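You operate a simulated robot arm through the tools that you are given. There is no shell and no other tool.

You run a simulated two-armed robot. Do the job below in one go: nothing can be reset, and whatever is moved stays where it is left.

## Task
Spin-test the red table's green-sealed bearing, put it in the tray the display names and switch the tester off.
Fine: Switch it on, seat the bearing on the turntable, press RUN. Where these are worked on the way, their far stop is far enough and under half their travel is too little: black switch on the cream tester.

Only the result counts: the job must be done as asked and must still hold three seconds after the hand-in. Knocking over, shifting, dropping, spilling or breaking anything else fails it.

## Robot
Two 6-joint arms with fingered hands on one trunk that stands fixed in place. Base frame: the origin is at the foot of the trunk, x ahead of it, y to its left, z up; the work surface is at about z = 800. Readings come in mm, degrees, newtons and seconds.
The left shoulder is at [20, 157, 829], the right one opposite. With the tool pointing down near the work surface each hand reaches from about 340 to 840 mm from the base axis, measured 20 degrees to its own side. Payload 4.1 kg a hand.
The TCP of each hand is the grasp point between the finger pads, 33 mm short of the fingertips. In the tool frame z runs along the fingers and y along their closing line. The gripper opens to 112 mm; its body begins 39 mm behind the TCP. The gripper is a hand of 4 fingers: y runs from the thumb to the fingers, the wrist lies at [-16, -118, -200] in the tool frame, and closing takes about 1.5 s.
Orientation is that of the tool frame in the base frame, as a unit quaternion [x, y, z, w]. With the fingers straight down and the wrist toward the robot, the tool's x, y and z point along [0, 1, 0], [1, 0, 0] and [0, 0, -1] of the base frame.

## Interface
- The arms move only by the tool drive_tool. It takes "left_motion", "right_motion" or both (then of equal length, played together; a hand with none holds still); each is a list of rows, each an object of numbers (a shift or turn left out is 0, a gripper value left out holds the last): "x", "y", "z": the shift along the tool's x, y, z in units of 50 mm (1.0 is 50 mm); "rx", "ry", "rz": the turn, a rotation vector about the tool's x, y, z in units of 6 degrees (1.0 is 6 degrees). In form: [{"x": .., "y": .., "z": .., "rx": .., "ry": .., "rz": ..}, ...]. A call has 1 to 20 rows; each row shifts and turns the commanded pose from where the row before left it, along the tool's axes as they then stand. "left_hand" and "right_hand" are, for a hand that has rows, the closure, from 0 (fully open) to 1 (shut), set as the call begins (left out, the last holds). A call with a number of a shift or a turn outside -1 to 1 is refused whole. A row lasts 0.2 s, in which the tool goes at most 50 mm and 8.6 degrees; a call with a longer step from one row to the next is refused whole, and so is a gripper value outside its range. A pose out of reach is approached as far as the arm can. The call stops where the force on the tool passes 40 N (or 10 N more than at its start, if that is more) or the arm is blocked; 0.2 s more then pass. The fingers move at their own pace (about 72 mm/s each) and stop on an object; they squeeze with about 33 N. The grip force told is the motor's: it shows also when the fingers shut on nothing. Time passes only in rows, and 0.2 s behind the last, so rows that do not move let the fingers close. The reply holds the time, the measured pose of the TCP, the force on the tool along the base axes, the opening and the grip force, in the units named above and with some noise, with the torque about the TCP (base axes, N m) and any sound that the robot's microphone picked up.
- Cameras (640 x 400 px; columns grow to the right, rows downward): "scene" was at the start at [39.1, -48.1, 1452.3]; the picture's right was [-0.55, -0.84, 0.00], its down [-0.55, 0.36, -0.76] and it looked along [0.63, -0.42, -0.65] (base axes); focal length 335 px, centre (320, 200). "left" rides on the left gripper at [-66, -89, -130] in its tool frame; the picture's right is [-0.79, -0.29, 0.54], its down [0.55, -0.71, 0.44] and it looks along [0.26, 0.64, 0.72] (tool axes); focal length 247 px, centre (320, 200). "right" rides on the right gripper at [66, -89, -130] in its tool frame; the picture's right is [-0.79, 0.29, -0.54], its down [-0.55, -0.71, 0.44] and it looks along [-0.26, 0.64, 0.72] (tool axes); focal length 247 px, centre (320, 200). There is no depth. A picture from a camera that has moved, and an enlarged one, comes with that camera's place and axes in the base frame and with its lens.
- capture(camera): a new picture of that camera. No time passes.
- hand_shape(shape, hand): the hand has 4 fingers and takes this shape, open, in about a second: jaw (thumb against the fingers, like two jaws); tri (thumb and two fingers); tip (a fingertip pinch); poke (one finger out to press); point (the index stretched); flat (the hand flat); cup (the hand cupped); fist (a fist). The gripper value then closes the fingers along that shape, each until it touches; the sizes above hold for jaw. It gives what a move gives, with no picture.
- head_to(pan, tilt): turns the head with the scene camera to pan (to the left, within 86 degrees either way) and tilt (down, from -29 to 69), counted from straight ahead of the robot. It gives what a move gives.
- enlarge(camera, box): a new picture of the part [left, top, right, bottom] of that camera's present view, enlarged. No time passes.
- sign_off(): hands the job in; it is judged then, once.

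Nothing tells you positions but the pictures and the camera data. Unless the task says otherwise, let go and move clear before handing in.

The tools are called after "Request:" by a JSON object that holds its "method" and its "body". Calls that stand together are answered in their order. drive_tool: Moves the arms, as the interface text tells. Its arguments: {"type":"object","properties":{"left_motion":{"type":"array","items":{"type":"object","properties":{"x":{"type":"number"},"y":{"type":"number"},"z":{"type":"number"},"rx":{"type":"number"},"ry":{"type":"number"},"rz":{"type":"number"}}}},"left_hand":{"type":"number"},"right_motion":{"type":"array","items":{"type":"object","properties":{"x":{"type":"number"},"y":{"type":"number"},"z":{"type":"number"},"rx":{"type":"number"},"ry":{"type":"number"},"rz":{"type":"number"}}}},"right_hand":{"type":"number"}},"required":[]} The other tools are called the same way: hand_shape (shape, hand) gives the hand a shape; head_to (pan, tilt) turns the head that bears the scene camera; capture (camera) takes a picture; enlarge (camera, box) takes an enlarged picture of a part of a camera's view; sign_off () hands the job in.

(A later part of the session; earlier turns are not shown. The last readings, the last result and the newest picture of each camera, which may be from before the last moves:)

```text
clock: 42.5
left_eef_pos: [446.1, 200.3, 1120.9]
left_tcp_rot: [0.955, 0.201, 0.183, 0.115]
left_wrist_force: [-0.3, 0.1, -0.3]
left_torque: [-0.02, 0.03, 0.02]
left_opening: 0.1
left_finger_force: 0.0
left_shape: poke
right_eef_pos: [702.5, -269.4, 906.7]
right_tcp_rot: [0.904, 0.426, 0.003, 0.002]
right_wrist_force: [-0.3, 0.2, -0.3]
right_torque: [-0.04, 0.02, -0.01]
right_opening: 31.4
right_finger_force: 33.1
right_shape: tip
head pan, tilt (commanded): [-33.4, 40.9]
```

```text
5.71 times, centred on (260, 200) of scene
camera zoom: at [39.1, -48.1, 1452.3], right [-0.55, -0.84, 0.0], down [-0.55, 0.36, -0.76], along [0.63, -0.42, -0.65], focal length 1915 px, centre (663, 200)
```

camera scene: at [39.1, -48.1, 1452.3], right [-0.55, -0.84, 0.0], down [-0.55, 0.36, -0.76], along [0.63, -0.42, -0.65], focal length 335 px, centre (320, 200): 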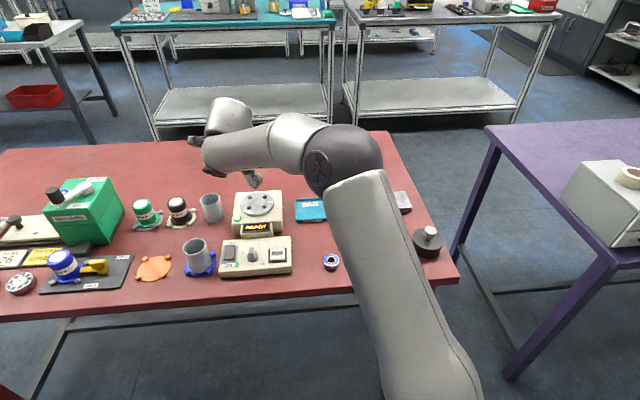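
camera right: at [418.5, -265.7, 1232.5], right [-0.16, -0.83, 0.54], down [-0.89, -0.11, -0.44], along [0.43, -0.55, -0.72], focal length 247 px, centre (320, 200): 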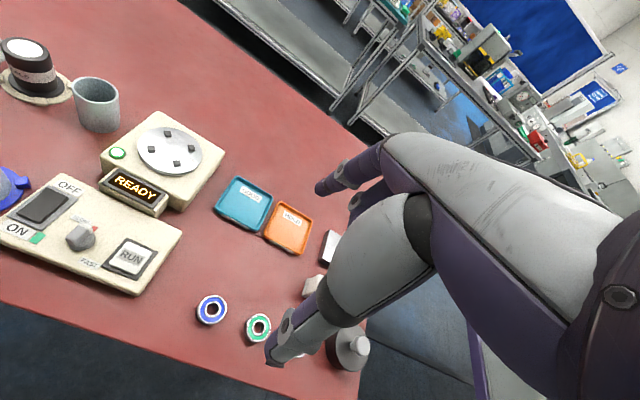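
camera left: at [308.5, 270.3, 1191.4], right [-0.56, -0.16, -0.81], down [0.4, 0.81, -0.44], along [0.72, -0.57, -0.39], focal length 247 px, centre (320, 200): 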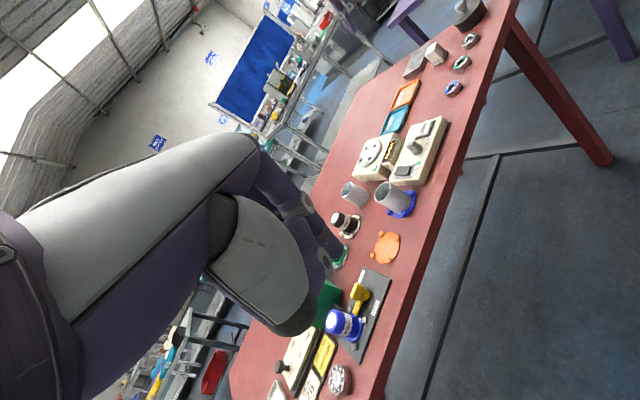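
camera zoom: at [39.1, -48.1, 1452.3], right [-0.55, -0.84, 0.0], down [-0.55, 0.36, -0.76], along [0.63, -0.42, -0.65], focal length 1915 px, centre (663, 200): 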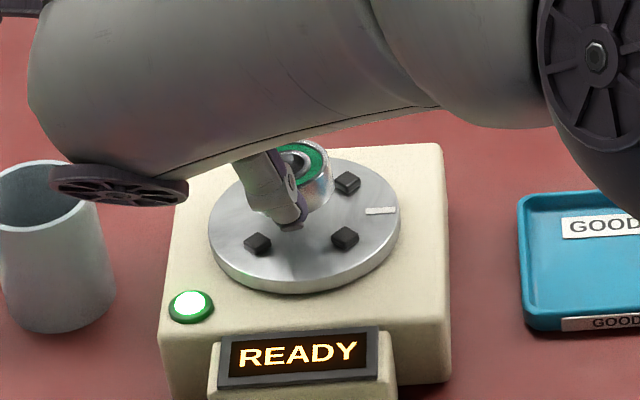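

The bearing is hovering just above the pegs. I'll zoom in more tightly for the final alignment.

Request:
{"method": "enlarge", "body": {"camera": "scene", "box": [242, 182, 278, 218]}}

Request:
{"method": "enlarge", "body": {"camera": "left", "box": [370, 135, 410, 165]}}

Request:
{"method": "enlarge", "body": {"camera": "right", "box": [270, 210, 345, 285]}}

```text
11.11 times, centred on (260, 200) of scene
camera zoom: at [39.1, -48.1, 1452.3], right [-0.55, -0.84, 0.0], down [-0.55, 0.36, -0.76], along [0.63, -0.42, -0.65], focal length 3723 px, centre (987, 200)
```

zoom: 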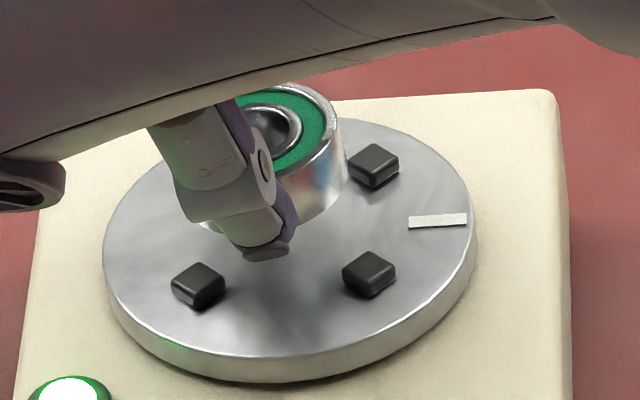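

```text
13.33 times, centred on (390, 150) of left
camera zoom: at [308.6, 270.3, 1191.4], right [-0.56, -0.16, -0.81], down [0.4, 0.81, -0.43], along [0.72, -0.57, -0.39], focal length 3293 px, centre (-613, 867)
```

zoom: 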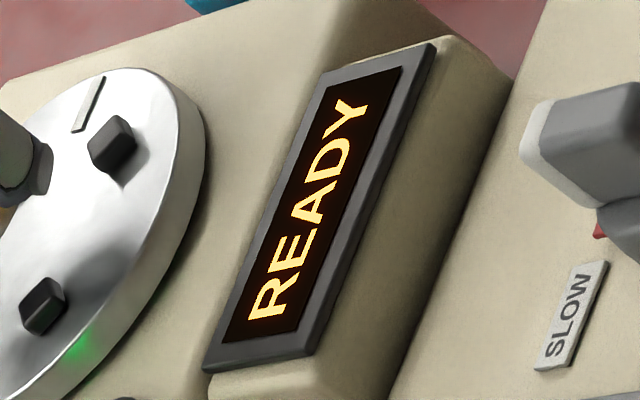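

```text
5.33 times, centred on (308, 248) of right
camera zoom: at [673.2, -162.2, 1036.6], right [-0.29, -0.79, 0.54], down [-0.9, 0.03, -0.44], along [0.34, -0.61, -0.72], focal length 1317 px, centre (387, -53)
```

zoom: 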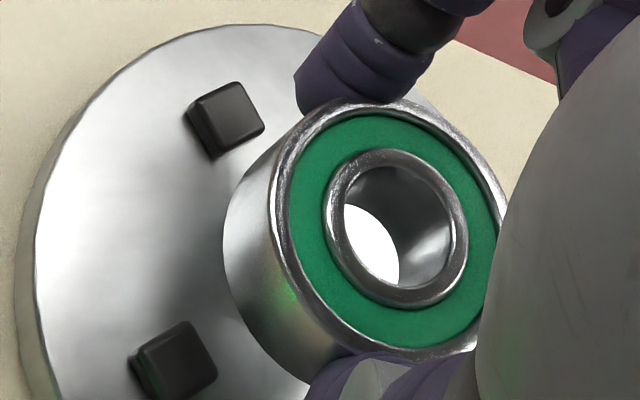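

Scene and right views agree that the bearing should shift about -2.7 mm in x and +3 mm in y, with peg tops near z = 858. I'll apply that and lower to just above the pegs.

Request:
{"method": "drive_tool", "body": {"right_motion": [{"x": -0.054, "y": 0.06}, {"z": 0.1}, {"z": 0.08}, {}, {}, {}]}}

Request:
{"method": "enlarge", "body": {"camera": "scene", "box": [242, 182, 278, 218]}}

Request:
{"method": "enlarge", "body": {"camera": "left", "box": [350, 130, 400, 180]}}

Request:
{"method": "enlarge", "body": {"camera": "right", "box": [270, 210, 345, 285]}}

```text
clock: 43.9
left_eef_pos: [445.8, 198.6, 1121.5]
left_tcp_rot: [0.955, 0.2, 0.183, 0.116]
left_wrist_force: [0.3, 0.1, 0.4]
left_torque: [0.02, 0.0, 0.03]
left_opening: 0.0
left_finger_force: 0.0
left_shape: poke
right_eef_pos: [702.4, -273.0, 898.8]
right_tcp_rot: [0.905, 0.426, 0.004, 0.002]
right_wrist_force: [0.9, 0.0, -0.8]
right_torque: [0.04, -0.03, -0.02]
right_opening: 31.4
right_finger_force: 32.9
right_shape: tip
head pan, tilt (commanded): [-33.4, 40.9]
```

```text
11.11 times, centred on (260, 200) of scene
camera zoom: at [39.1, -48.1, 1452.3], right [-0.55, -0.84, 0.0], down [-0.55, 0.36, -0.76], along [0.63, -0.42, -0.65], focal length 3723 px, centre (987, 200)
```

zoom: 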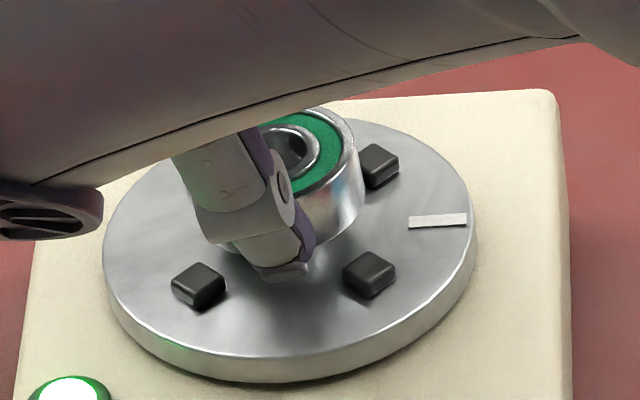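

```text
8.00 times, centred on (375, 155) of left
camera zoom: at [308.6, 270.3, 1191.4], right [-0.56, -0.16, -0.81], down [0.4, 0.81, -0.43], along [0.72, -0.57, -0.39], focal length 1976 px, centre (-120, 560)
```

zoom: 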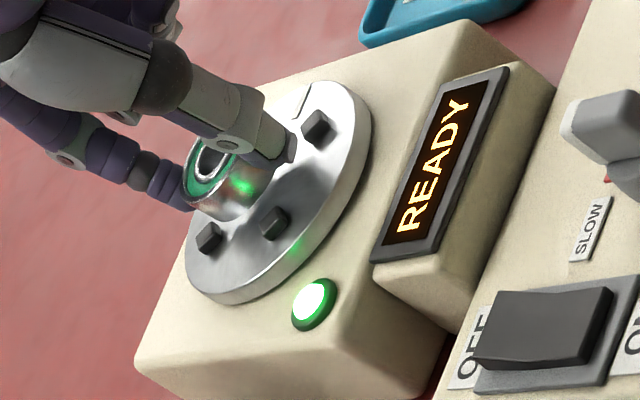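

```text
5.33 times, centred on (308, 248) of right
camera zoom: at [673.7, -165.9, 1027.9], right [-0.29, -0.79, 0.54], down [-0.9, 0.03, -0.44], along [0.34, -0.61, -0.72], focal length 1317 px, centre (387, -53)
```

zoom: 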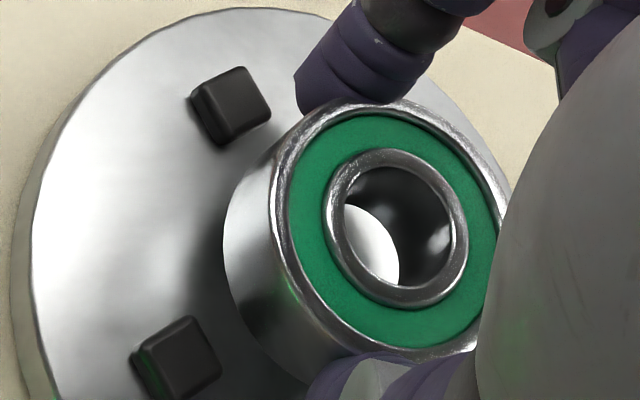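

Alignment is within about 1–2 mm. I'll nudge +1.5 mm in y and lower slowly toward the disc, watching the force.

Request:
{"method": "drive_tool", "body": {"right_motion": [{"y": 0.03}, {"z": 0.04}, {"z": 0.04}, {"z": 0.04}, {"z": 0.03}, {"z": 0.03}, {}, {}]}}

Request:
{"method": "enlarge", "body": {"camera": "scene", "box": [242, 182, 278, 218]}}

Request:
{"method": "enlarge", "body": {"camera": "left", "box": [350, 130, 400, 180]}}

Request:
{"method": "enlarge", "body": {"camera": "right", "box": [270, 210, 345, 285]}}

```text
clock: 45.6
left_eef_pos: [445.7, 199.2, 1120.5]
left_tcp_rot: [0.956, 0.2, 0.182, 0.114]
left_wrist_force: [0.7, -0.2, 0.2]
left_torque: [0.0, 0.0, -0.02]
left_opening: 0.0
left_finger_force: 0.1
left_shape: poke
right_eef_pos: [704.6, -274.7, 891.3]
right_tcp_rot: [0.904, 0.427, 0.003, 0.002]
right_wrist_force: [-0.1, 0.5, -0.4]
right_torque: [0.02, -0.01, 0.01]
right_opening: 31.4
right_finger_force: 33.0
right_shape: tip
head pan, tilt (commanded): [-33.4, 40.9]
```

```text
11.11 times, centred on (260, 200) of scene
camera zoom: at [39.1, -48.1, 1452.3], right [-0.55, -0.84, 0.0], down [-0.55, 0.36, -0.76], along [0.63, -0.42, -0.65], focal length 3723 px, centre (987, 200)
```

zoom: 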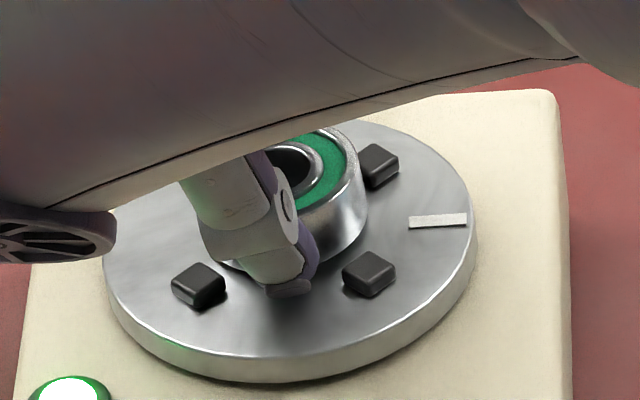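

```text
8.00 times, centred on (375, 155) of left
camera zoom: at [308.6, 270.3, 1191.4], right [-0.56, -0.16, -0.81], down [0.4, 0.81, -0.43], along [0.72, -0.57, -0.39], focal length 1976 px, centre (-120, 560)
```

zoom: 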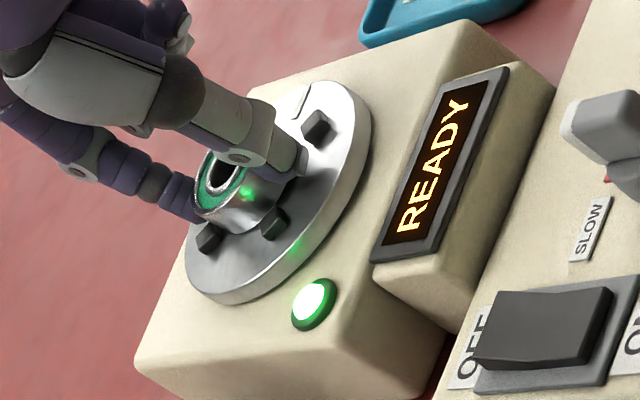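

```text
5.33 times, centred on (308, 248) of right
camera zoom: at [676.2, -167.0, 1020.2], right [-0.29, -0.79, 0.54], down [-0.9, 0.03, -0.44], along [0.34, -0.61, -0.72], focal length 1317 px, centre (387, -53)
```

zoom: 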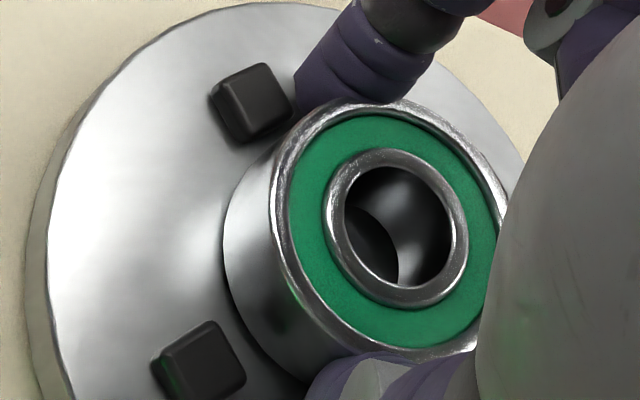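

The fingers are between the pegs. I'll correct by -1.2 mm in x and -1.3 mm in y, then lower until I feel the disc.

Request:
{"method": "drive_tool", "body": {"right_motion": [{"x": -0.024, "y": -0.026}, {}, {"z": 0.03}, {"z": 0.03}, {}, {}]}}

Request:
{"method": "enlarge", "body": {"camera": "scene", "box": [242, 182, 278, 218]}}

Request:
{"method": "enlarge", "body": {"camera": "left", "box": [355, 130, 395, 170]}}

Request:
{"method": "enlarge", "body": {"camera": "right", "box": [270, 210, 345, 285]}}

```text
clock: 47.0
left_eef_pos: [445.4, 199.7, 1121.2]
left_tcp_rot: [0.955, 0.201, 0.183, 0.116]
left_wrist_force: [-0.4, -0.9, 0.6]
left_torque: [-0.01, -0.03, -0.01]
left_opening: 0.0
left_finger_force: 0.0
left_shape: poke
right_eef_pos: [703.6, -275.4, 888.5]
right_tcp_rot: [0.904, 0.427, 0.006, 0.002]
right_wrist_force: [-0.4, -0.1, 7.4]
right_torque: [-0.02, -0.12, 0.01]
right_opening: 31.7
right_finger_force: 33.0
right_shape: tip
head pan, tilt (commanded): [-33.4, 40.9]
```

```text
11.11 times, centred on (260, 200) of scene
camera zoom: at [38.9, -48.0, 1452.3], right [-0.55, -0.84, 0.0], down [-0.55, 0.36, -0.76], along [0.63, -0.42, -0.65], focal length 3723 px, centre (987, 200)
```

zoom: 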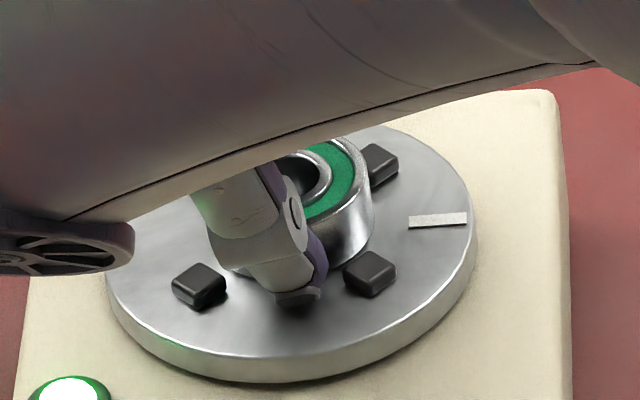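

```text
10.00 times, centred on (375, 150) of left
camera zoom: at [308.3, 270.4, 1191.4], right [-0.56, -0.16, -0.81], down [0.4, 0.81, -0.43], along [0.72, -0.57, -0.39], focal length 2470 px, centre (-230, 700)
```

zoom: 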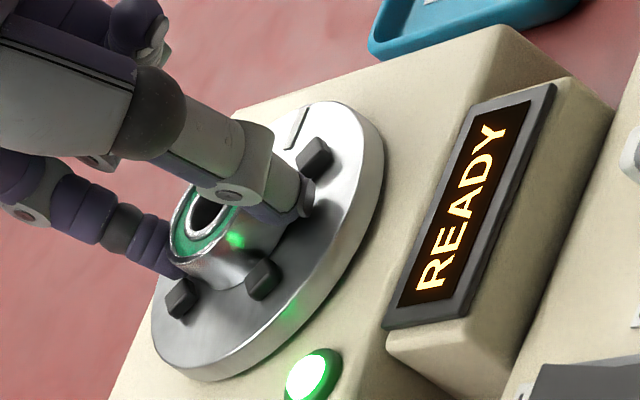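

```text
5.33 times, centred on (308, 248) of right
camera zoom: at [674.7, -167.7, 1018.2], right [-0.29, -0.79, 0.54], down [-0.89, 0.03, -0.45], along [0.34, -0.61, -0.72], focal length 1317 px, centre (387, -53)
```

zoom: 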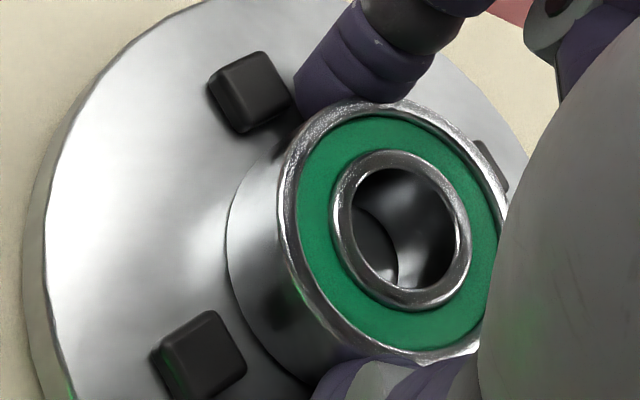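

There is light contact at 7 N. Before releasing, I want to be sure the bearing is on the disc and not on a peg, so I'll zoom in.

Request:
{"method": "enlarge", "body": {"camera": "scene", "box": [252, 192, 272, 212]}}

Request:
{"method": "enlarge", "body": {"camera": "left", "box": [360, 140, 385, 165]}}

Request:
{"method": "enlarge", "body": {"camera": "right", "box": [275, 240, 315, 290]}}

```text
16.00 times, centred on (262, 202) of scene
camera zoom: at [38.9, -48.0, 1452.3], right [-0.55, -0.84, 0.0], down [-0.55, 0.36, -0.76], along [0.63, -0.42, -0.65], focal length 5361 px, centre (1248, 168)
```

zoom: 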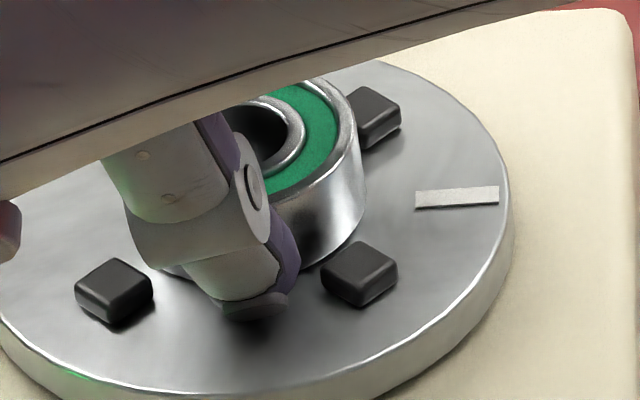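

```text
16.00 times, centred on (372, 152) of left
camera zoom: at [308.3, 270.4, 1191.4], right [-0.56, -0.16, -0.81], down [0.4, 0.81, -0.43], along [0.72, -0.57, -0.39], focal length 3952 px, centre (-520, 960)
```

zoom: 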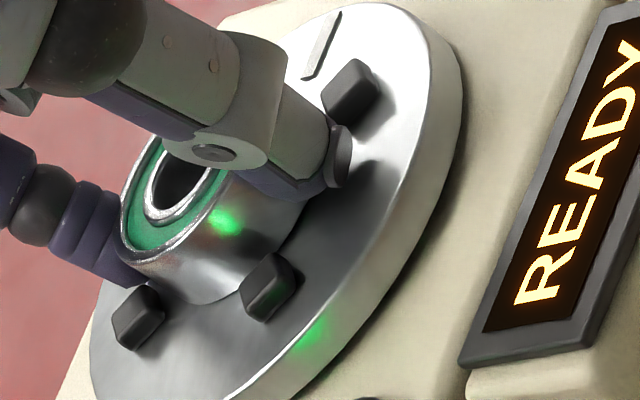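

```text
8.00 times, centred on (295, 265) of right
camera zoom: at [674.7, -167.7, 1018.2], right [-0.29, -0.79, 0.54], down [-0.89, 0.03, -0.45], along [0.34, -0.61, -0.72], focal length 1976 px, centre (520, -320)
```

zoom: 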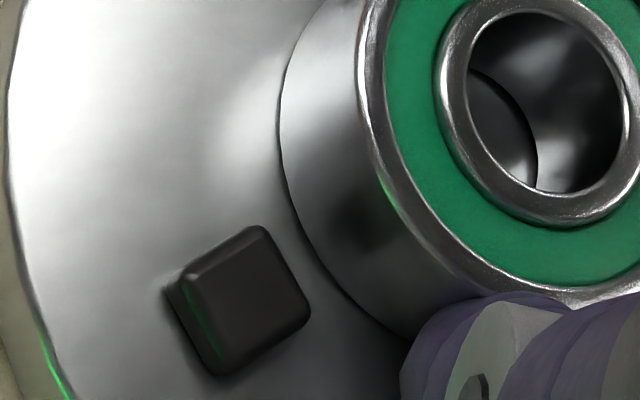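

The views agree that the bearing is about 3 mm off toward the far-right peg and may be touching it. I'll lift 4 mm, shift +1.6 mm in x and -2.8 mm in y, and re-check.

Request:
{"method": "drive_tool", "body": {"right_motion": [{"z": -0.08}, {}, {"x": 0.032, "y": -0.056}, {}, {}]}}

Request:
{"method": "enlarge", "body": {"camera": "scene", "box": [252, 192, 272, 212]}}

Request:
{"method": "enlarge", "body": {"camera": "right", "box": [270, 210, 345, 285]}}

Request:
{"method": "enlarge", "body": {"camera": "left", "box": [360, 140, 385, 165]}}

```text
clock: 48.2
left_eef_pos: [445.4, 198.4, 1121.3]
left_tcp_rot: [0.956, 0.201, 0.183, 0.115]
left_wrist_force: [-0.2, 0.6, -0.3]
left_torque: [0.0, 0.02, -0.02]
left_opening: 0.1
left_finger_force: 0.1
left_shape: poke
right_eef_pos: [702.0, -272.0, 891.2]
right_tcp_rot: [0.905, 0.426, 0.004, 0.002]
right_wrist_force: [-0.8, -0.2, -0.1]
right_torque: [-0.02, 0.0, 0.02]
right_opening: 31.6
right_finger_force: 32.8
right_shape: tip
head pan, tilt (commanded): [-33.4, 40.9]
```

```text
16.00 times, centred on (262, 202) of scene
camera zoom: at [39.1, -48.1, 1452.3], right [-0.55, -0.84, 0.0], down [-0.55, 0.36, -0.76], along [0.63, -0.42, -0.65], focal length 5361 px, centre (1248, 168)
```

zoom: 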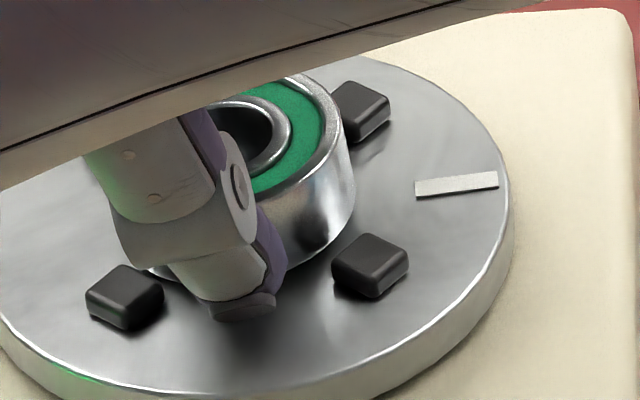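

```text
5.33 times, centred on (308, 248) of right
camera zoom: at [673.6, -165.1, 1020.4], right [-0.29, -0.79, 0.54], down [-0.9, 0.03, -0.44], along [0.34, -0.61, -0.72], focal length 1317 px, centre (387, -53)
```

zoom: 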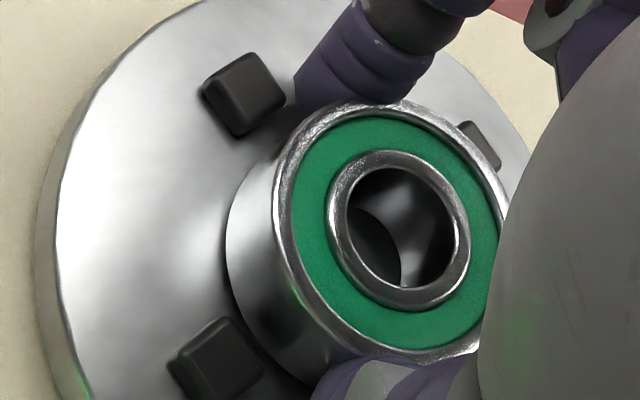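

```text
16.00 times, centred on (372, 152) of left
camera zoom: at [308.6, 270.3, 1191.4], right [-0.56, -0.16, -0.81], down [0.4, 0.81, -0.43], along [0.72, -0.57, -0.39], focal length 3952 px, centre (-520, 960)
```

zoom: 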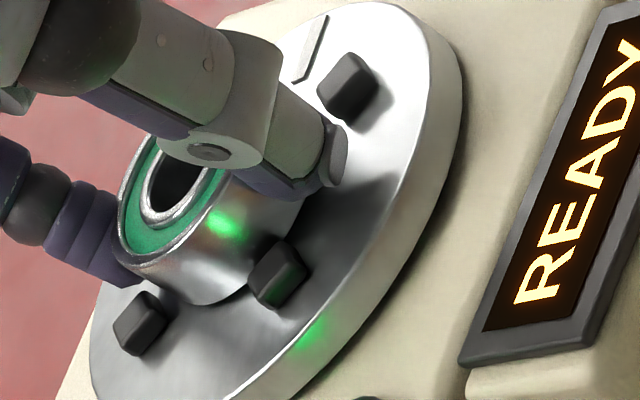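

The turntable turned a few degrees, the fingers now sit evenly in the gaps, and the bearing is centred to within about 1 mm. I'll lower it onto the disc gently.

Request:
{"method": "drive_tool", "body": {"right_motion": [{"z": 0.03}, {"z": 0.02}, {"z": 0.02}, {}, {}]}}

Request:
{"method": "enlarge", "body": {"camera": "scene", "box": [252, 192, 272, 212]}}

Request:
{"method": "enlarge", "body": {"camera": "right", "box": [270, 210, 345, 285]}}

Request:
{"method": "enlarge", "body": {"camera": "left", "box": [360, 140, 385, 165]}}

```text
clock: 49.5
left_eef_pos: [446.0, 200.6, 1120.9]
left_tcp_rot: [0.955, 0.201, 0.183, 0.116]
left_wrist_force: [0.6, 0.3, 0.8]
left_torque: [0.03, 0.0, 0.0]
left_opening: 0.0
left_finger_force: 0.1
left_shape: poke
right_eef_pos: [703.4, -271.3, 888.4]
right_tcp_rot: [0.905, 0.426, 0.006, 0.003]
right_wrist_force: [0.2, 1.2, 12.2]
right_torque: [0.02, -0.06, -0.03]
right_opening: 31.7
right_finger_force: 33.4
right_shape: tip
head pan, tilt (commanded): [-33.4, 40.9]
```

```text
16.00 times, centred on (262, 202) of scene
camera zoom: at [38.7, -48.0, 1452.3], right [-0.55, -0.84, 0.0], down [-0.55, 0.36, -0.76], along [0.63, -0.42, -0.65], focal length 5361 px, centre (1248, 168)
```

zoom: 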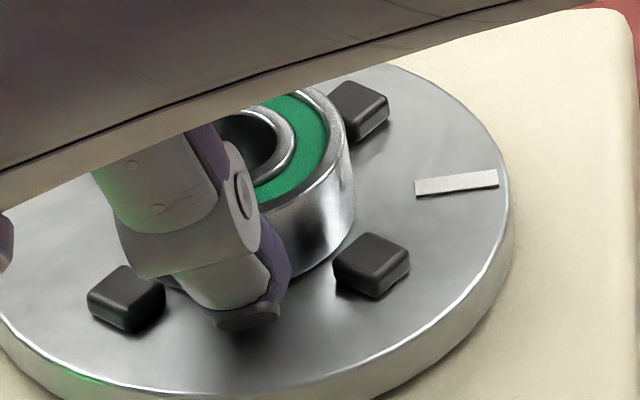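

```text
5.33 times, centred on (308, 248) of right
camera zoom: at [673.6, -165.1, 1018.0], right [-0.29, -0.79, 0.54], down [-0.89, 0.02, -0.45], along [0.34, -0.61, -0.72], focal length 1317 px, centre (387, -53)
```

zoom: 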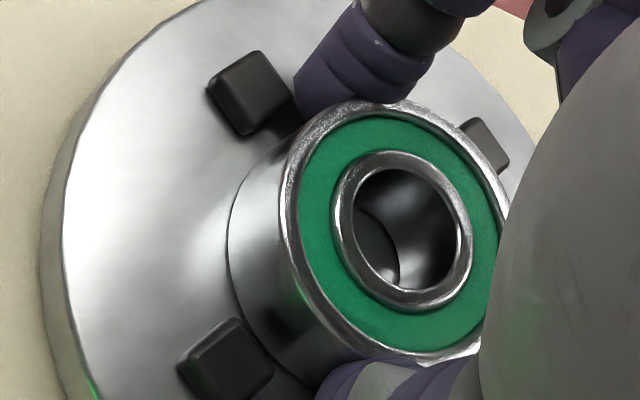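

```text
16.00 times, centred on (372, 152) of left
camera zoom: at [308.2, 270.4, 1191.4], right [-0.56, -0.16, -0.81], down [0.4, 0.81, -0.43], along [0.72, -0.57, -0.39], focal length 3952 px, centre (-520, 960)
```

zoom: 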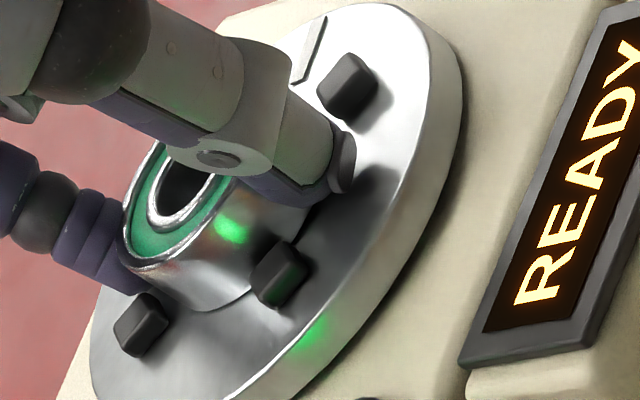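

Contact is at the same height with 12 N, and the bearing sits between the pegs on the disc. I'll ease off 1 mm and open the fingers partway.

Request:
{"method": "drive_tool", "body": {"right_motion": [{"z": -0.02}, {}]}}

Request:
{"method": "drive_tool", "body": {"right_motion": [{}, {}, {}, {}, {}], "right_hand": 0.5}}

Request:
{"method": "enlarge", "body": {"camera": "scene", "box": [252, 192, 272, 212]}}

Request:
{"method": "enlarge", "body": {"camera": "right", "box": [270, 210, 345, 285]}}

Request:
{"method": "enlarge", "body": {"camera": "left", "box": [360, 140, 385, 165]}}

```text
clock: 50.0
left_eef_pos: [445.0, 199.1, 1120.7]
left_tcp_rot: [0.956, 0.2, 0.182, 0.116]
left_wrist_force: [-0.6, 0.4, -0.2]
left_torque: [0.0, -0.02, -0.01]
left_opening: 0.0
left_finger_force: 0.1
left_shape: poke
right_eef_pos: [702.5, -270.7, 889.2]
right_tcp_rot: [0.905, 0.426, 0.005, 0.003]
right_wrist_force: [2.9, -1.3, 11.9]
right_torque: [-0.03, -0.29, 0.03]
right_opening: 31.7
right_finger_force: 33.3
right_shape: tip
head pan, tilt (commanded): [-33.4, 40.9]
```

```text
clock: 51.2
left_eef_pos: [445.4, 200.2, 1120.4]
left_tcp_rot: [0.955, 0.201, 0.183, 0.116]
left_wrist_force: [0.1, 0.4, 0.3]
left_torque: [-0.04, -0.02, 0.0]
left_opening: 0.0
left_finger_force: 0.0
left_shape: poke
right_eef_pos: [702.0, -271.6, 888.3]
right_tcp_rot: [0.905, 0.426, 0.005, 0.003]
right_wrist_force: [1.8, -5.4, 15.4]
right_torque: [0.14, 0.23, 0.04]
right_opening: 52.0
right_finger_force: 0.1
right_shape: tip
head pan, tilt (commanded): [-33.4, 40.9]
```

```text
16.00 times, centred on (262, 202) of scene
camera zoom: at [38.7, -48.1, 1452.3], right [-0.55, -0.84, 0.0], down [-0.55, 0.36, -0.76], along [0.63, -0.42, -0.65], focal length 5361 px, centre (1248, 168)
```

zoom: 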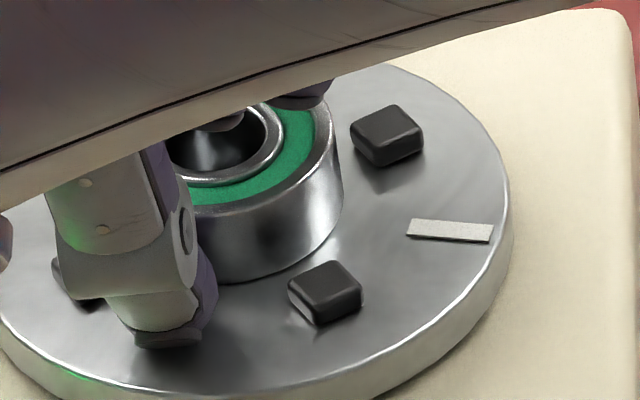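

```text
5.33 times, centred on (308, 248) of right
camera zoom: at [673.3, -165.2, 1018.0], right [-0.29, -0.79, 0.54], down [-0.9, 0.03, -0.45], along [0.34, -0.61, -0.72], focal length 1317 px, centre (387, -53)
```

zoom: 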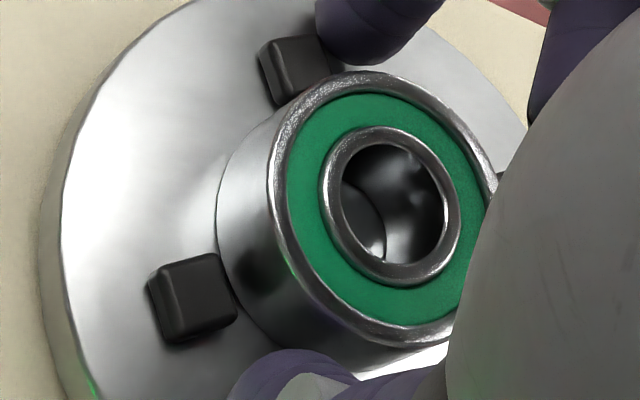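

```text
16.00 times, centred on (372, 152) of left
camera zoom: at [308.2, 270.3, 1191.5], right [-0.56, -0.16, -0.81], down [0.4, 0.81, -0.43], along [0.72, -0.57, -0.39], focal length 3952 px, centre (-520, 960)
```

zoom: 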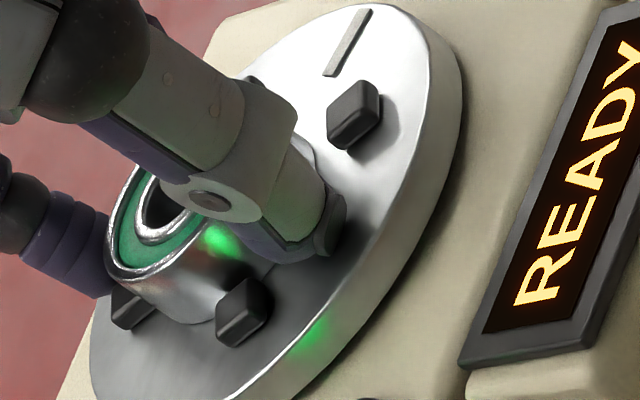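

The bearing is free on the disc, and the hand still reads about 15 N from a fingertip resting on the disc. I'll raise straight up slowly and verify the bearing stays put.

Request:
{"method": "drive_tool", "body": {"right_motion": [{"z": -0.04}, {"z": -0.06}, {"z": -0.1}, {}, {}]}}

Request:
{"method": "enlarge", "body": {"camera": "scene", "box": [245, 185, 275, 215]}}

Request:
{"method": "enlarge", "body": {"camera": "right", "box": [250, 200, 350, 300]}}

Request:
{"method": "enlarge", "body": {"camera": "left", "box": [355, 135, 390, 170]}}

```text
clock: 52.5
left_eef_pos: [446.0, 200.0, 1121.3]
left_tcp_rot: [0.956, 0.2, 0.183, 0.115]
left_wrist_force: [0.0, -0.4, 0.0]
left_torque: [-0.05, -0.01, -0.01]
left_opening: 0.1
left_finger_force: 0.1
left_shape: poke
right_eef_pos: [701.2, -272.4, 897.0]
right_tcp_rot: [0.904, 0.427, 0.004, 0.002]
right_wrist_force: [0.1, 0.2, -0.2]
right_torque: [0.01, 0.02, 0.03]
right_opening: 56.0
right_finger_force: 0.1
right_shape: tip
head pan, tilt (commanded): [-33.4, 40.9]
```

```text
13.33 times, centred on (260, 200) of scene
camera zoom: at [39.1, -48.1, 1452.3], right [-0.55, -0.84, 0.0], down [-0.55, 0.36, -0.76], along [0.63, -0.42, -0.65], focal length 4468 px, centre (1120, 200)
```

zoom: 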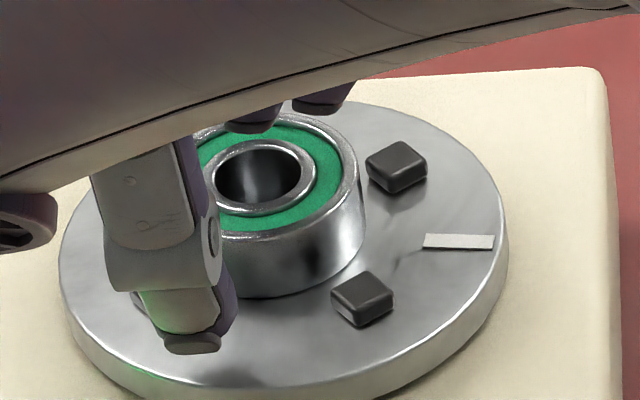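

```text
4.00 times, centred on (300, 250) of right
camera zoom: at [673.0, -164.6, 1027.6], right [-0.29, -0.79, 0.54], down [-0.9, 0.03, -0.44], along [0.34, -0.61, -0.72], focal length 988 px, centre (400, 0)
```

zoom: 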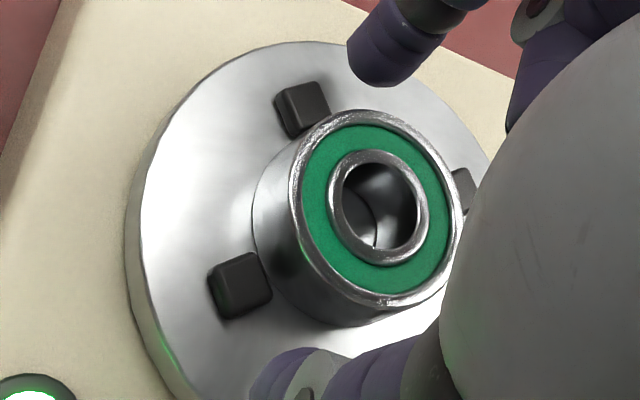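

```text
11.43 times, centred on (372, 152) of left
camera zoom: at [308.5, 270.3, 1191.4], right [-0.56, -0.16, -0.81], down [0.4, 0.81, -0.43], along [0.72, -0.57, -0.39], focal length 2823 px, centre (-280, 743)
```

zoom: 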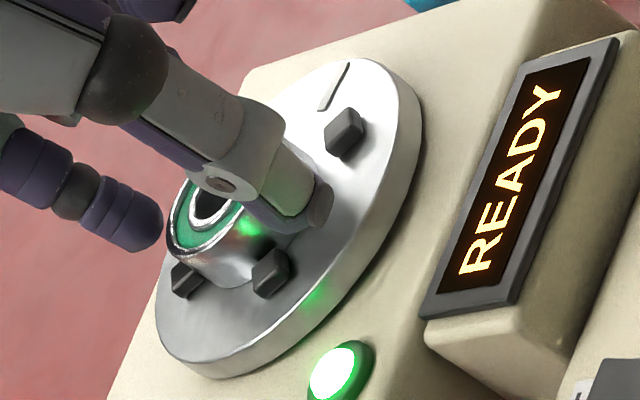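

The fingers are free and the bearing lies flat on the disc. I'll raise the hand well clear and get a clean look at the seating.

Request:
{"method": "drive_tool", "body": {"right_motion": [{"z": -0.4}, {"z": -0.8}, {"z": -0.9}, {"z": -0.9}, {"z": -0.6}, {"x": -0.5, "y": -0.3}, {"x": -0.7, "y": -0.4}, {"x": -0.7, "y": -0.4}, {"x": -0.7, "y": -0.4}, {"x": -0.5, "y": -0.3}, {}, {}]}}

Request:
{"method": "enlarge", "body": {"camera": "scene", "box": [240, 180, 280, 220]}}

Request:
{"method": "enlarge", "body": {"camera": "left", "box": [355, 135, 390, 170]}}

Request:
{"method": "capture", "body": {"camera": "right"}}

Request:
{"method": "capture", "body": {"camera": "scene"}}

```text
clock: 55.0
left_eef_pos: [446.7, 199.2, 1120.1]
left_tcp_rot: [0.956, 0.2, 0.184, 0.115]
left_wrist_force: [0.7, 0.0, -0.2]
left_torque: [-0.01, -0.01, -0.01]
left_opening: 0.0
left_finger_force: 0.2
left_shape: poke
right_eef_pos: [531.4, -332.6, 1076.8]
right_tcp_rot: [0.904, 0.427, 0.004, 0.002]
right_wrist_force: [0.7, -0.9, -0.7]
right_torque: [0.01, 0.0, 0.01]
right_opening: 56.1
right_finger_force: 0.1
right_shape: tip
head pan, tilt (commanded): [-33.4, 40.9]
```

```text
10.00 times, centred on (260, 200) of scene
camera zoom: at [39.1, -48.1, 1452.3], right [-0.55, -0.84, 0.0], down [-0.55, 0.36, -0.76], along [0.63, -0.42, -0.65], focal length 3351 px, centre (920, 200)
```

zoom: 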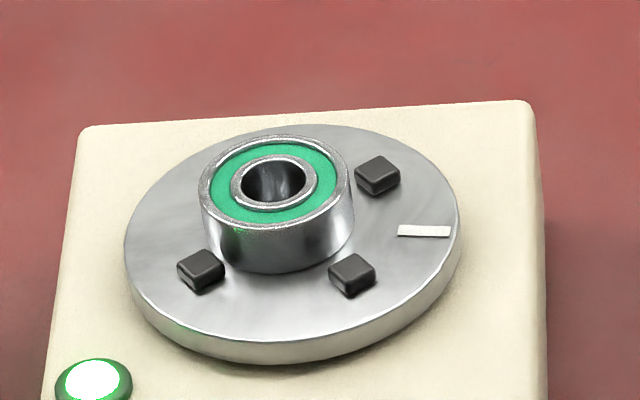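

```text
11.43 times, centred on (372, 152) of left
camera zoom: at [308.6, 270.3, 1191.4], right [-0.56, -0.16, -0.81], down [0.4, 0.81, -0.44], along [0.72, -0.57, -0.39], focal length 2823 px, centre (-280, 743)
```

zoom: 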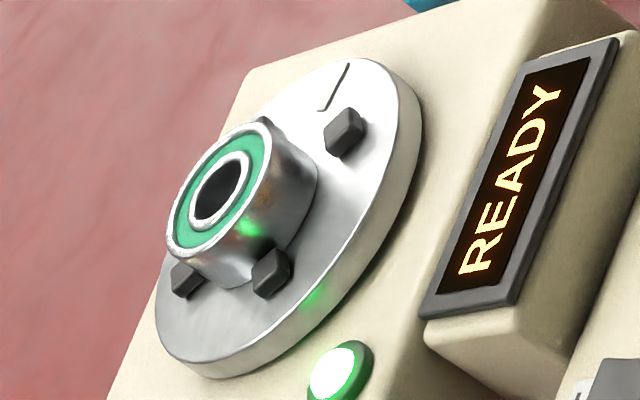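

```text
taken
camera right: at [503.3, -225.8, 1206.3], right [-0.29, -0.79, 0.54], down [-0.9, 0.03, -0.44], along [0.34, -0.61, -0.72], focal length 247 px, centre (320, 200)
```

right: 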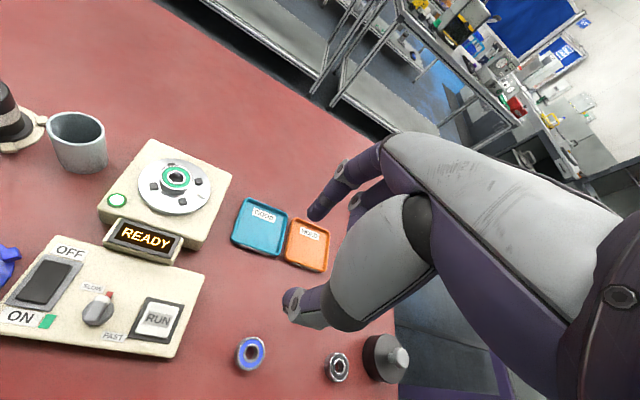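

```text
taken
camera scene: at [39.1, -48.1, 1452.3], right [-0.55, -0.84, 0.0], down [-0.55, 0.36, -0.76], along [0.63, -0.42, -0.65], focal length 335 px, centre (320, 200)
```

scene: 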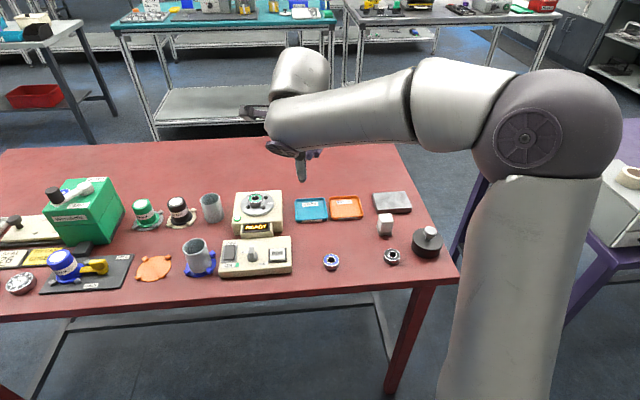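

The bearing is level and confined between the four pegs, slightly toward one peg. Next I'll switch the right hand back to poke, restore its yaw, and move above RUN at about (525, -247).

Request:
{"method": "hand_shape", "body": {"shape": "poke", "hand": "right"}}

Request:
{"method": "drive_tool", "body": {"right_motion": [{"rz": -0.75}, {"rz": -0.7}, {"x": 0.5, "y": -0.33}, {"x": 0.5, "y": -0.33}, {"x": 0.508, "y": -0.32}, {"z": 0.7}, {"z": 0.8}, {"z": 0.8}, {"z": 0.7}, {"z": 0.5}, {}, {}, {}]}}

Request:
{"method": "enlarge", "body": {"camera": "right", "box": [220, 180, 380, 340]}}

Request:
{"method": "enlarge", "body": {"camera": "left", "box": [380, 90, 460, 170]}}

Request:
{"method": "capture", "body": {"camera": "scene"}}

```text
clock: 56.0
left_eef_pos: [446.3, 199.8, 1120.8]
left_tcp_rot: [0.956, 0.2, 0.183, 0.115]
left_wrist_force: [0.1, 0.3, -0.4]
left_torque: [0.02, -0.02, 0.01]
left_opening: 0.0
left_finger_force: 0.1
left_shape: poke
right_eef_pos: [532.2, -334.0, 1075.9]
right_tcp_rot: [0.904, 0.427, 0.004, 0.002]
right_wrist_force: [-0.4, -0.4, 0.4]
right_torque: [0.03, 0.01, 0.02]
right_opening: 0.1
right_finger_force: 0.0
right_shape: poke
head pan, tilt (commanded): [-33.4, 40.9]
```

```text
clock: 58.8
left_eef_pos: [446.4, 200.0, 1120.5]
left_tcp_rot: [0.956, 0.2, 0.183, 0.114]
left_wrist_force: [0.2, -0.3, 0.4]
left_torque: [0.01, 0.02, 0.0]
left_opening: 0.1
left_finger_force: 0.0
left_shape: poke
right_eef_pos: [529.8, -243.1, 901.5]
right_tcp_rot: [0.869, 0.494, 0.004, 0.002]
right_wrist_force: [0.1, 0.7, 0.8]
right_torque: [0.07, 0.0, 0.01]
right_opening: 0.0
right_finger_force: 0.0
right_shape: poke
head pan, tilt (commanded): [-33.4, 40.9]
```

```text
2.50 times, centred on (300, 260) of right
camera zoom: at [484.7, -141.3, 1031.6], right [-0.16, -0.83, 0.54], down [-0.89, -0.11, -0.44], along [0.43, -0.55, -0.72], focal length 617 px, centre (370, 50)
```

zoom: 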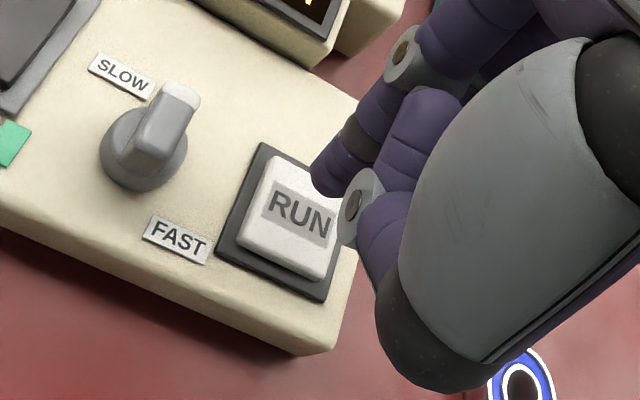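

```text
5.00 times, centred on (420, 130) of left
camera zoom: at [308.5, 270.3, 1191.4], right [-0.56, -0.16, -0.81], down [0.4, 0.81, -0.43], along [0.72, -0.57, -0.39], focal length 1235 px, centre (-180, 550)
```

zoom: 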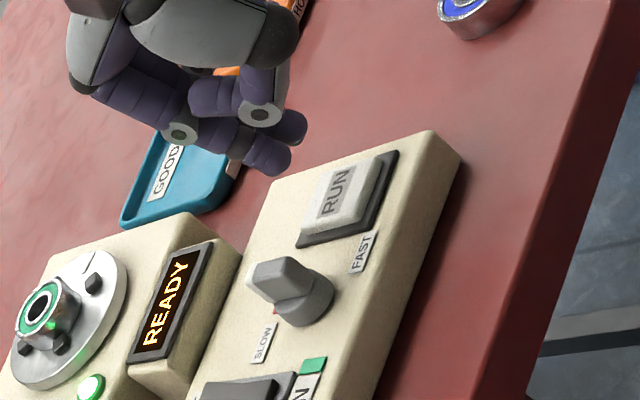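

```text
taken
camera scene: at [39.1, -48.1, 1452.3], right [-0.55, -0.84, 0.0], down [-0.55, 0.36, -0.76], along [0.63, -0.42, -0.65], focal length 335 px, centre (320, 200)
```

scene: 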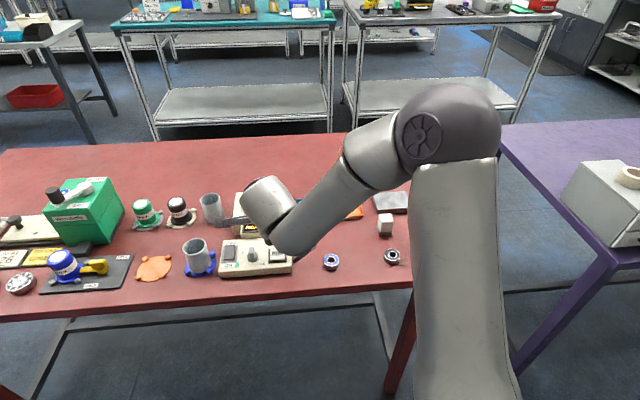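

The fingertips are over RUN and need a 4 mm shift in +x to sit centrally. Then I'll press down slowly until it clicks.

Request:
{"method": "drive_tool", "body": {"right_motion": [{"x": 0.08}, {"z": 0.2}, {"z": 0.2}, {"z": 0.04}, {"z": 0.04}, {"z": 0.04}, {"z": 0.04}, {"z": 0.03}, {"z": 0.03}, {"z": 0.03}, {"z": 0.03}, {"z": 0.03}]}}

Request:
{"method": "enlarge", "body": {"camera": "left", "box": [340, 90, 460, 190]}}

Request:
{"method": "enlarge", "body": {"camera": "right", "box": [220, 180, 380, 340]}}

```text
clock: 61.4
left_eef_pos: [445.5, 200.5, 1119.9]
left_tcp_rot: [0.955, 0.2, 0.184, 0.115]
left_wrist_force: [-0.4, -0.8, -0.2]
left_torque: [-0.03, 0.03, 0.01]
left_opening: 0.0
left_finger_force: 0.1
left_shape: poke
right_eef_pos: [531.5, -240.5, 865.8]
right_tcp_rot: [0.87, 0.493, 0.005, 0.003]
right_wrist_force: [-0.3, -0.7, 2.6]
right_torque: [-0.06, 0.04, 0.02]
right_opening: 0.0
right_finger_force: 0.0
right_shape: poke
head pan, tilt (commanded): [-33.4, 40.9]
heard: click
```

```text
4.00 times, centred on (400, 140) of left
camera zoom: at [308.5, 270.3, 1191.4], right [-0.56, -0.16, -0.81], down [0.4, 0.81, -0.44], along [0.72, -0.57, -0.39], focal length 988 px, centre (0, 440)
```

zoom: 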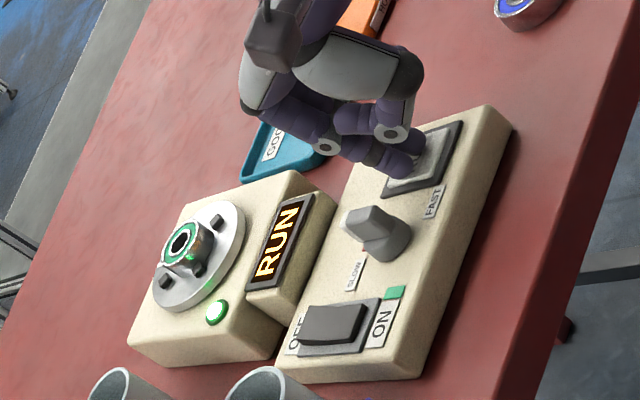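

```text
2.50 times, centred on (300, 260) of right
camera zoom: at [487.5, -138.7, 995.9], right [-0.17, -0.83, 0.54], down [-0.89, -0.11, -0.44], along [0.43, -0.55, -0.72], focal length 617 px, centre (370, 50)
```

zoom: 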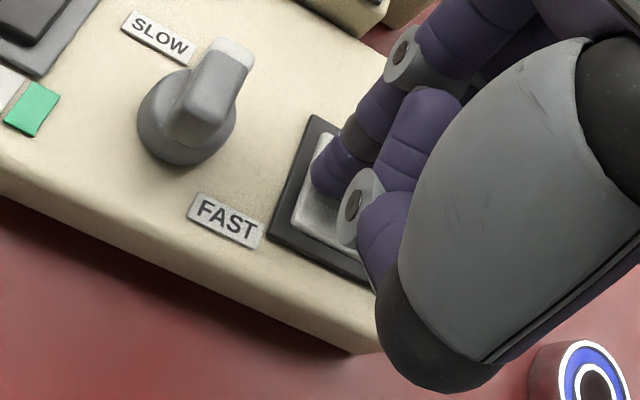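

RUN clicked and the display shows RUN. I'll retreat upward and wait for the result.

Request:
{"method": "drive_tool", "body": {"right_motion": [{"z": -0.3}, {"z": -0.8}, {"z": -0.9}, {"z": -0.9}, {"z": -0.9}, {"x": -0.6}, {"x": -0.8}, {"x": -0.6}, {}, {}]}}

Request:
{"method": "enlarge", "body": {"camera": "left", "box": [350, 120, 410, 180]}}

Request:
{"method": "enlarge", "body": {"camera": "scene", "box": [220, 180, 300, 240]}}

```text
clock: 63.5
left_eef_pos: [445.3, 199.3, 1120.5]
left_tcp_rot: [0.956, 0.2, 0.182, 0.115]
left_wrist_force: [0.3, 0.2, -0.1]
left_torque: [-0.02, -0.02, 0.01]
left_opening: 0.2
left_finger_force: 0.0
left_shape: poke
right_eef_pos: [480.1, -327.9, 1057.9]
right_tcp_rot: [0.869, 0.494, 0.005, 0.002]
right_wrist_force: [-0.2, -0.6, -0.3]
right_torque: [0.01, -0.02, 0.01]
right_opening: 0.0
right_finger_force: 0.1
right_shape: poke
head pan, tilt (commanded): [-33.4, 40.9]
```

```text
6.67 times, centred on (380, 150) of left
camera zoom: at [308.6, 270.3, 1191.4], right [-0.56, -0.16, -0.81], down [0.4, 0.81, -0.44], along [0.72, -0.57, -0.39], focal length 1646 px, centre (-80, 533)
```

zoom: 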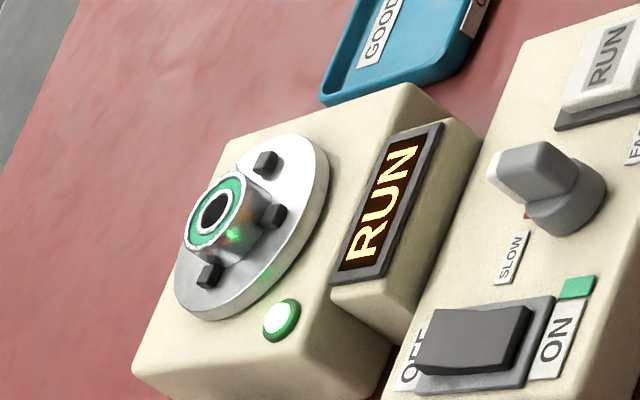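

```text
6.67 times, centred on (260, 210) of scene
camera zoom: at [39.1, -48.1, 1452.3], right [-0.55, -0.84, 0.0], down [-0.55, 0.36, -0.76], along [0.63, -0.42, -0.65], focal length 2234 px, centre (720, 133)
```

zoom: 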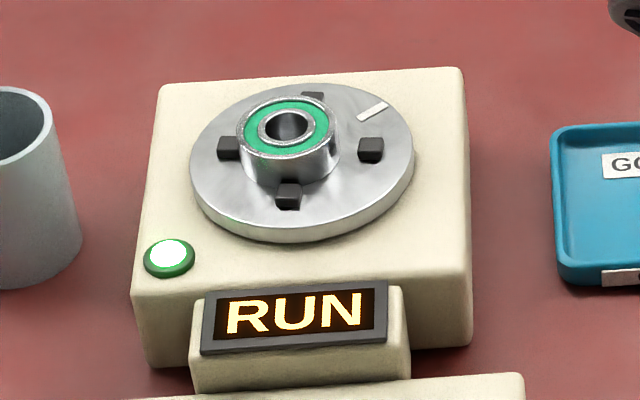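

The tester is running and the turntable is spinning with the bearing on it. I'll set the right hand to tip while waiting, then check again.

Request:
{"method": "hand_shape", "body": {"shape": "tip", "hand": "right"}}

Request:
{"method": "drive_tool", "body": {"right_motion": [{}, {}, {}, {}, {}, {}, {}, {}, {}, {}, {}, {}, {}, {}, {}], "right_hand": 0.4}}

Request:
{"method": "enlarge", "body": {"camera": "scene", "box": [220, 180, 300, 240]}}

```text
clock: 64.5
left_eef_pos: [444.5, 199.3, 1121.3]
left_tcp_rot: [0.956, 0.2, 0.183, 0.114]
left_wrist_force: [0.0, -0.1, -0.6]
left_torque: [-0.02, 0.0, -0.01]
left_opening: 0.1
left_finger_force: 0.0
left_shape: poke
right_eef_pos: [482.1, -327.1, 1058.4]
right_tcp_rot: [0.869, 0.494, 0.004, 0.002]
right_wrist_force: [-0.5, 0.5, -1.3]
right_torque: [-0.01, 0.01, -0.01]
right_opening: 111.9
right_finger_force: 0.1
right_shape: tip
head pan, tilt (commanded): [-33.4, 40.9]
```

```text
clock: 67.7
left_eef_pos: [445.5, 200.1, 1120.9]
left_tcp_rot: [0.956, 0.201, 0.183, 0.114]
left_wrist_force: [-0.6, -0.9, 0.1]
left_torque: [0.02, -0.02, 0.04]
left_opening: 0.0
left_finger_force: 0.0
left_shape: poke
right_eef_pos: [480.5, -326.9, 1058.8]
right_tcp_rot: [0.869, 0.495, 0.004, 0.002]
right_wrist_force: [-0.3, -0.5, 0.3]
right_torque: [0.0, -0.01, -0.03]
right_opening: 67.9
right_finger_force: 0.0
right_shape: tip
head pan, tilt (commanded): [-33.4, 40.9]
```

```text
6.67 times, centred on (260, 210) of scene
camera zoom: at [39.1, -48.1, 1452.3], right [-0.55, -0.84, 0.0], down [-0.55, 0.36, -0.76], along [0.63, -0.42, -0.65], focal length 2234 px, centre (720, 133)
```

zoom: 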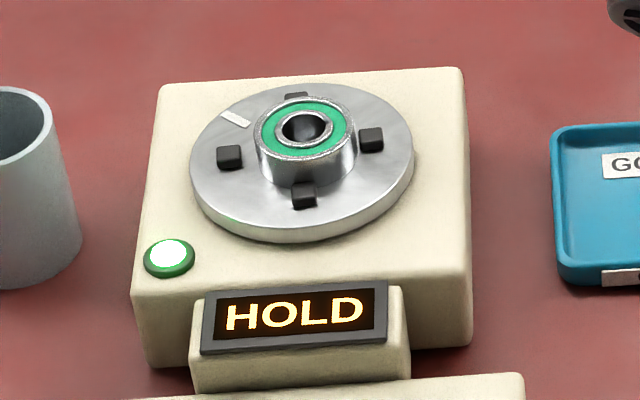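

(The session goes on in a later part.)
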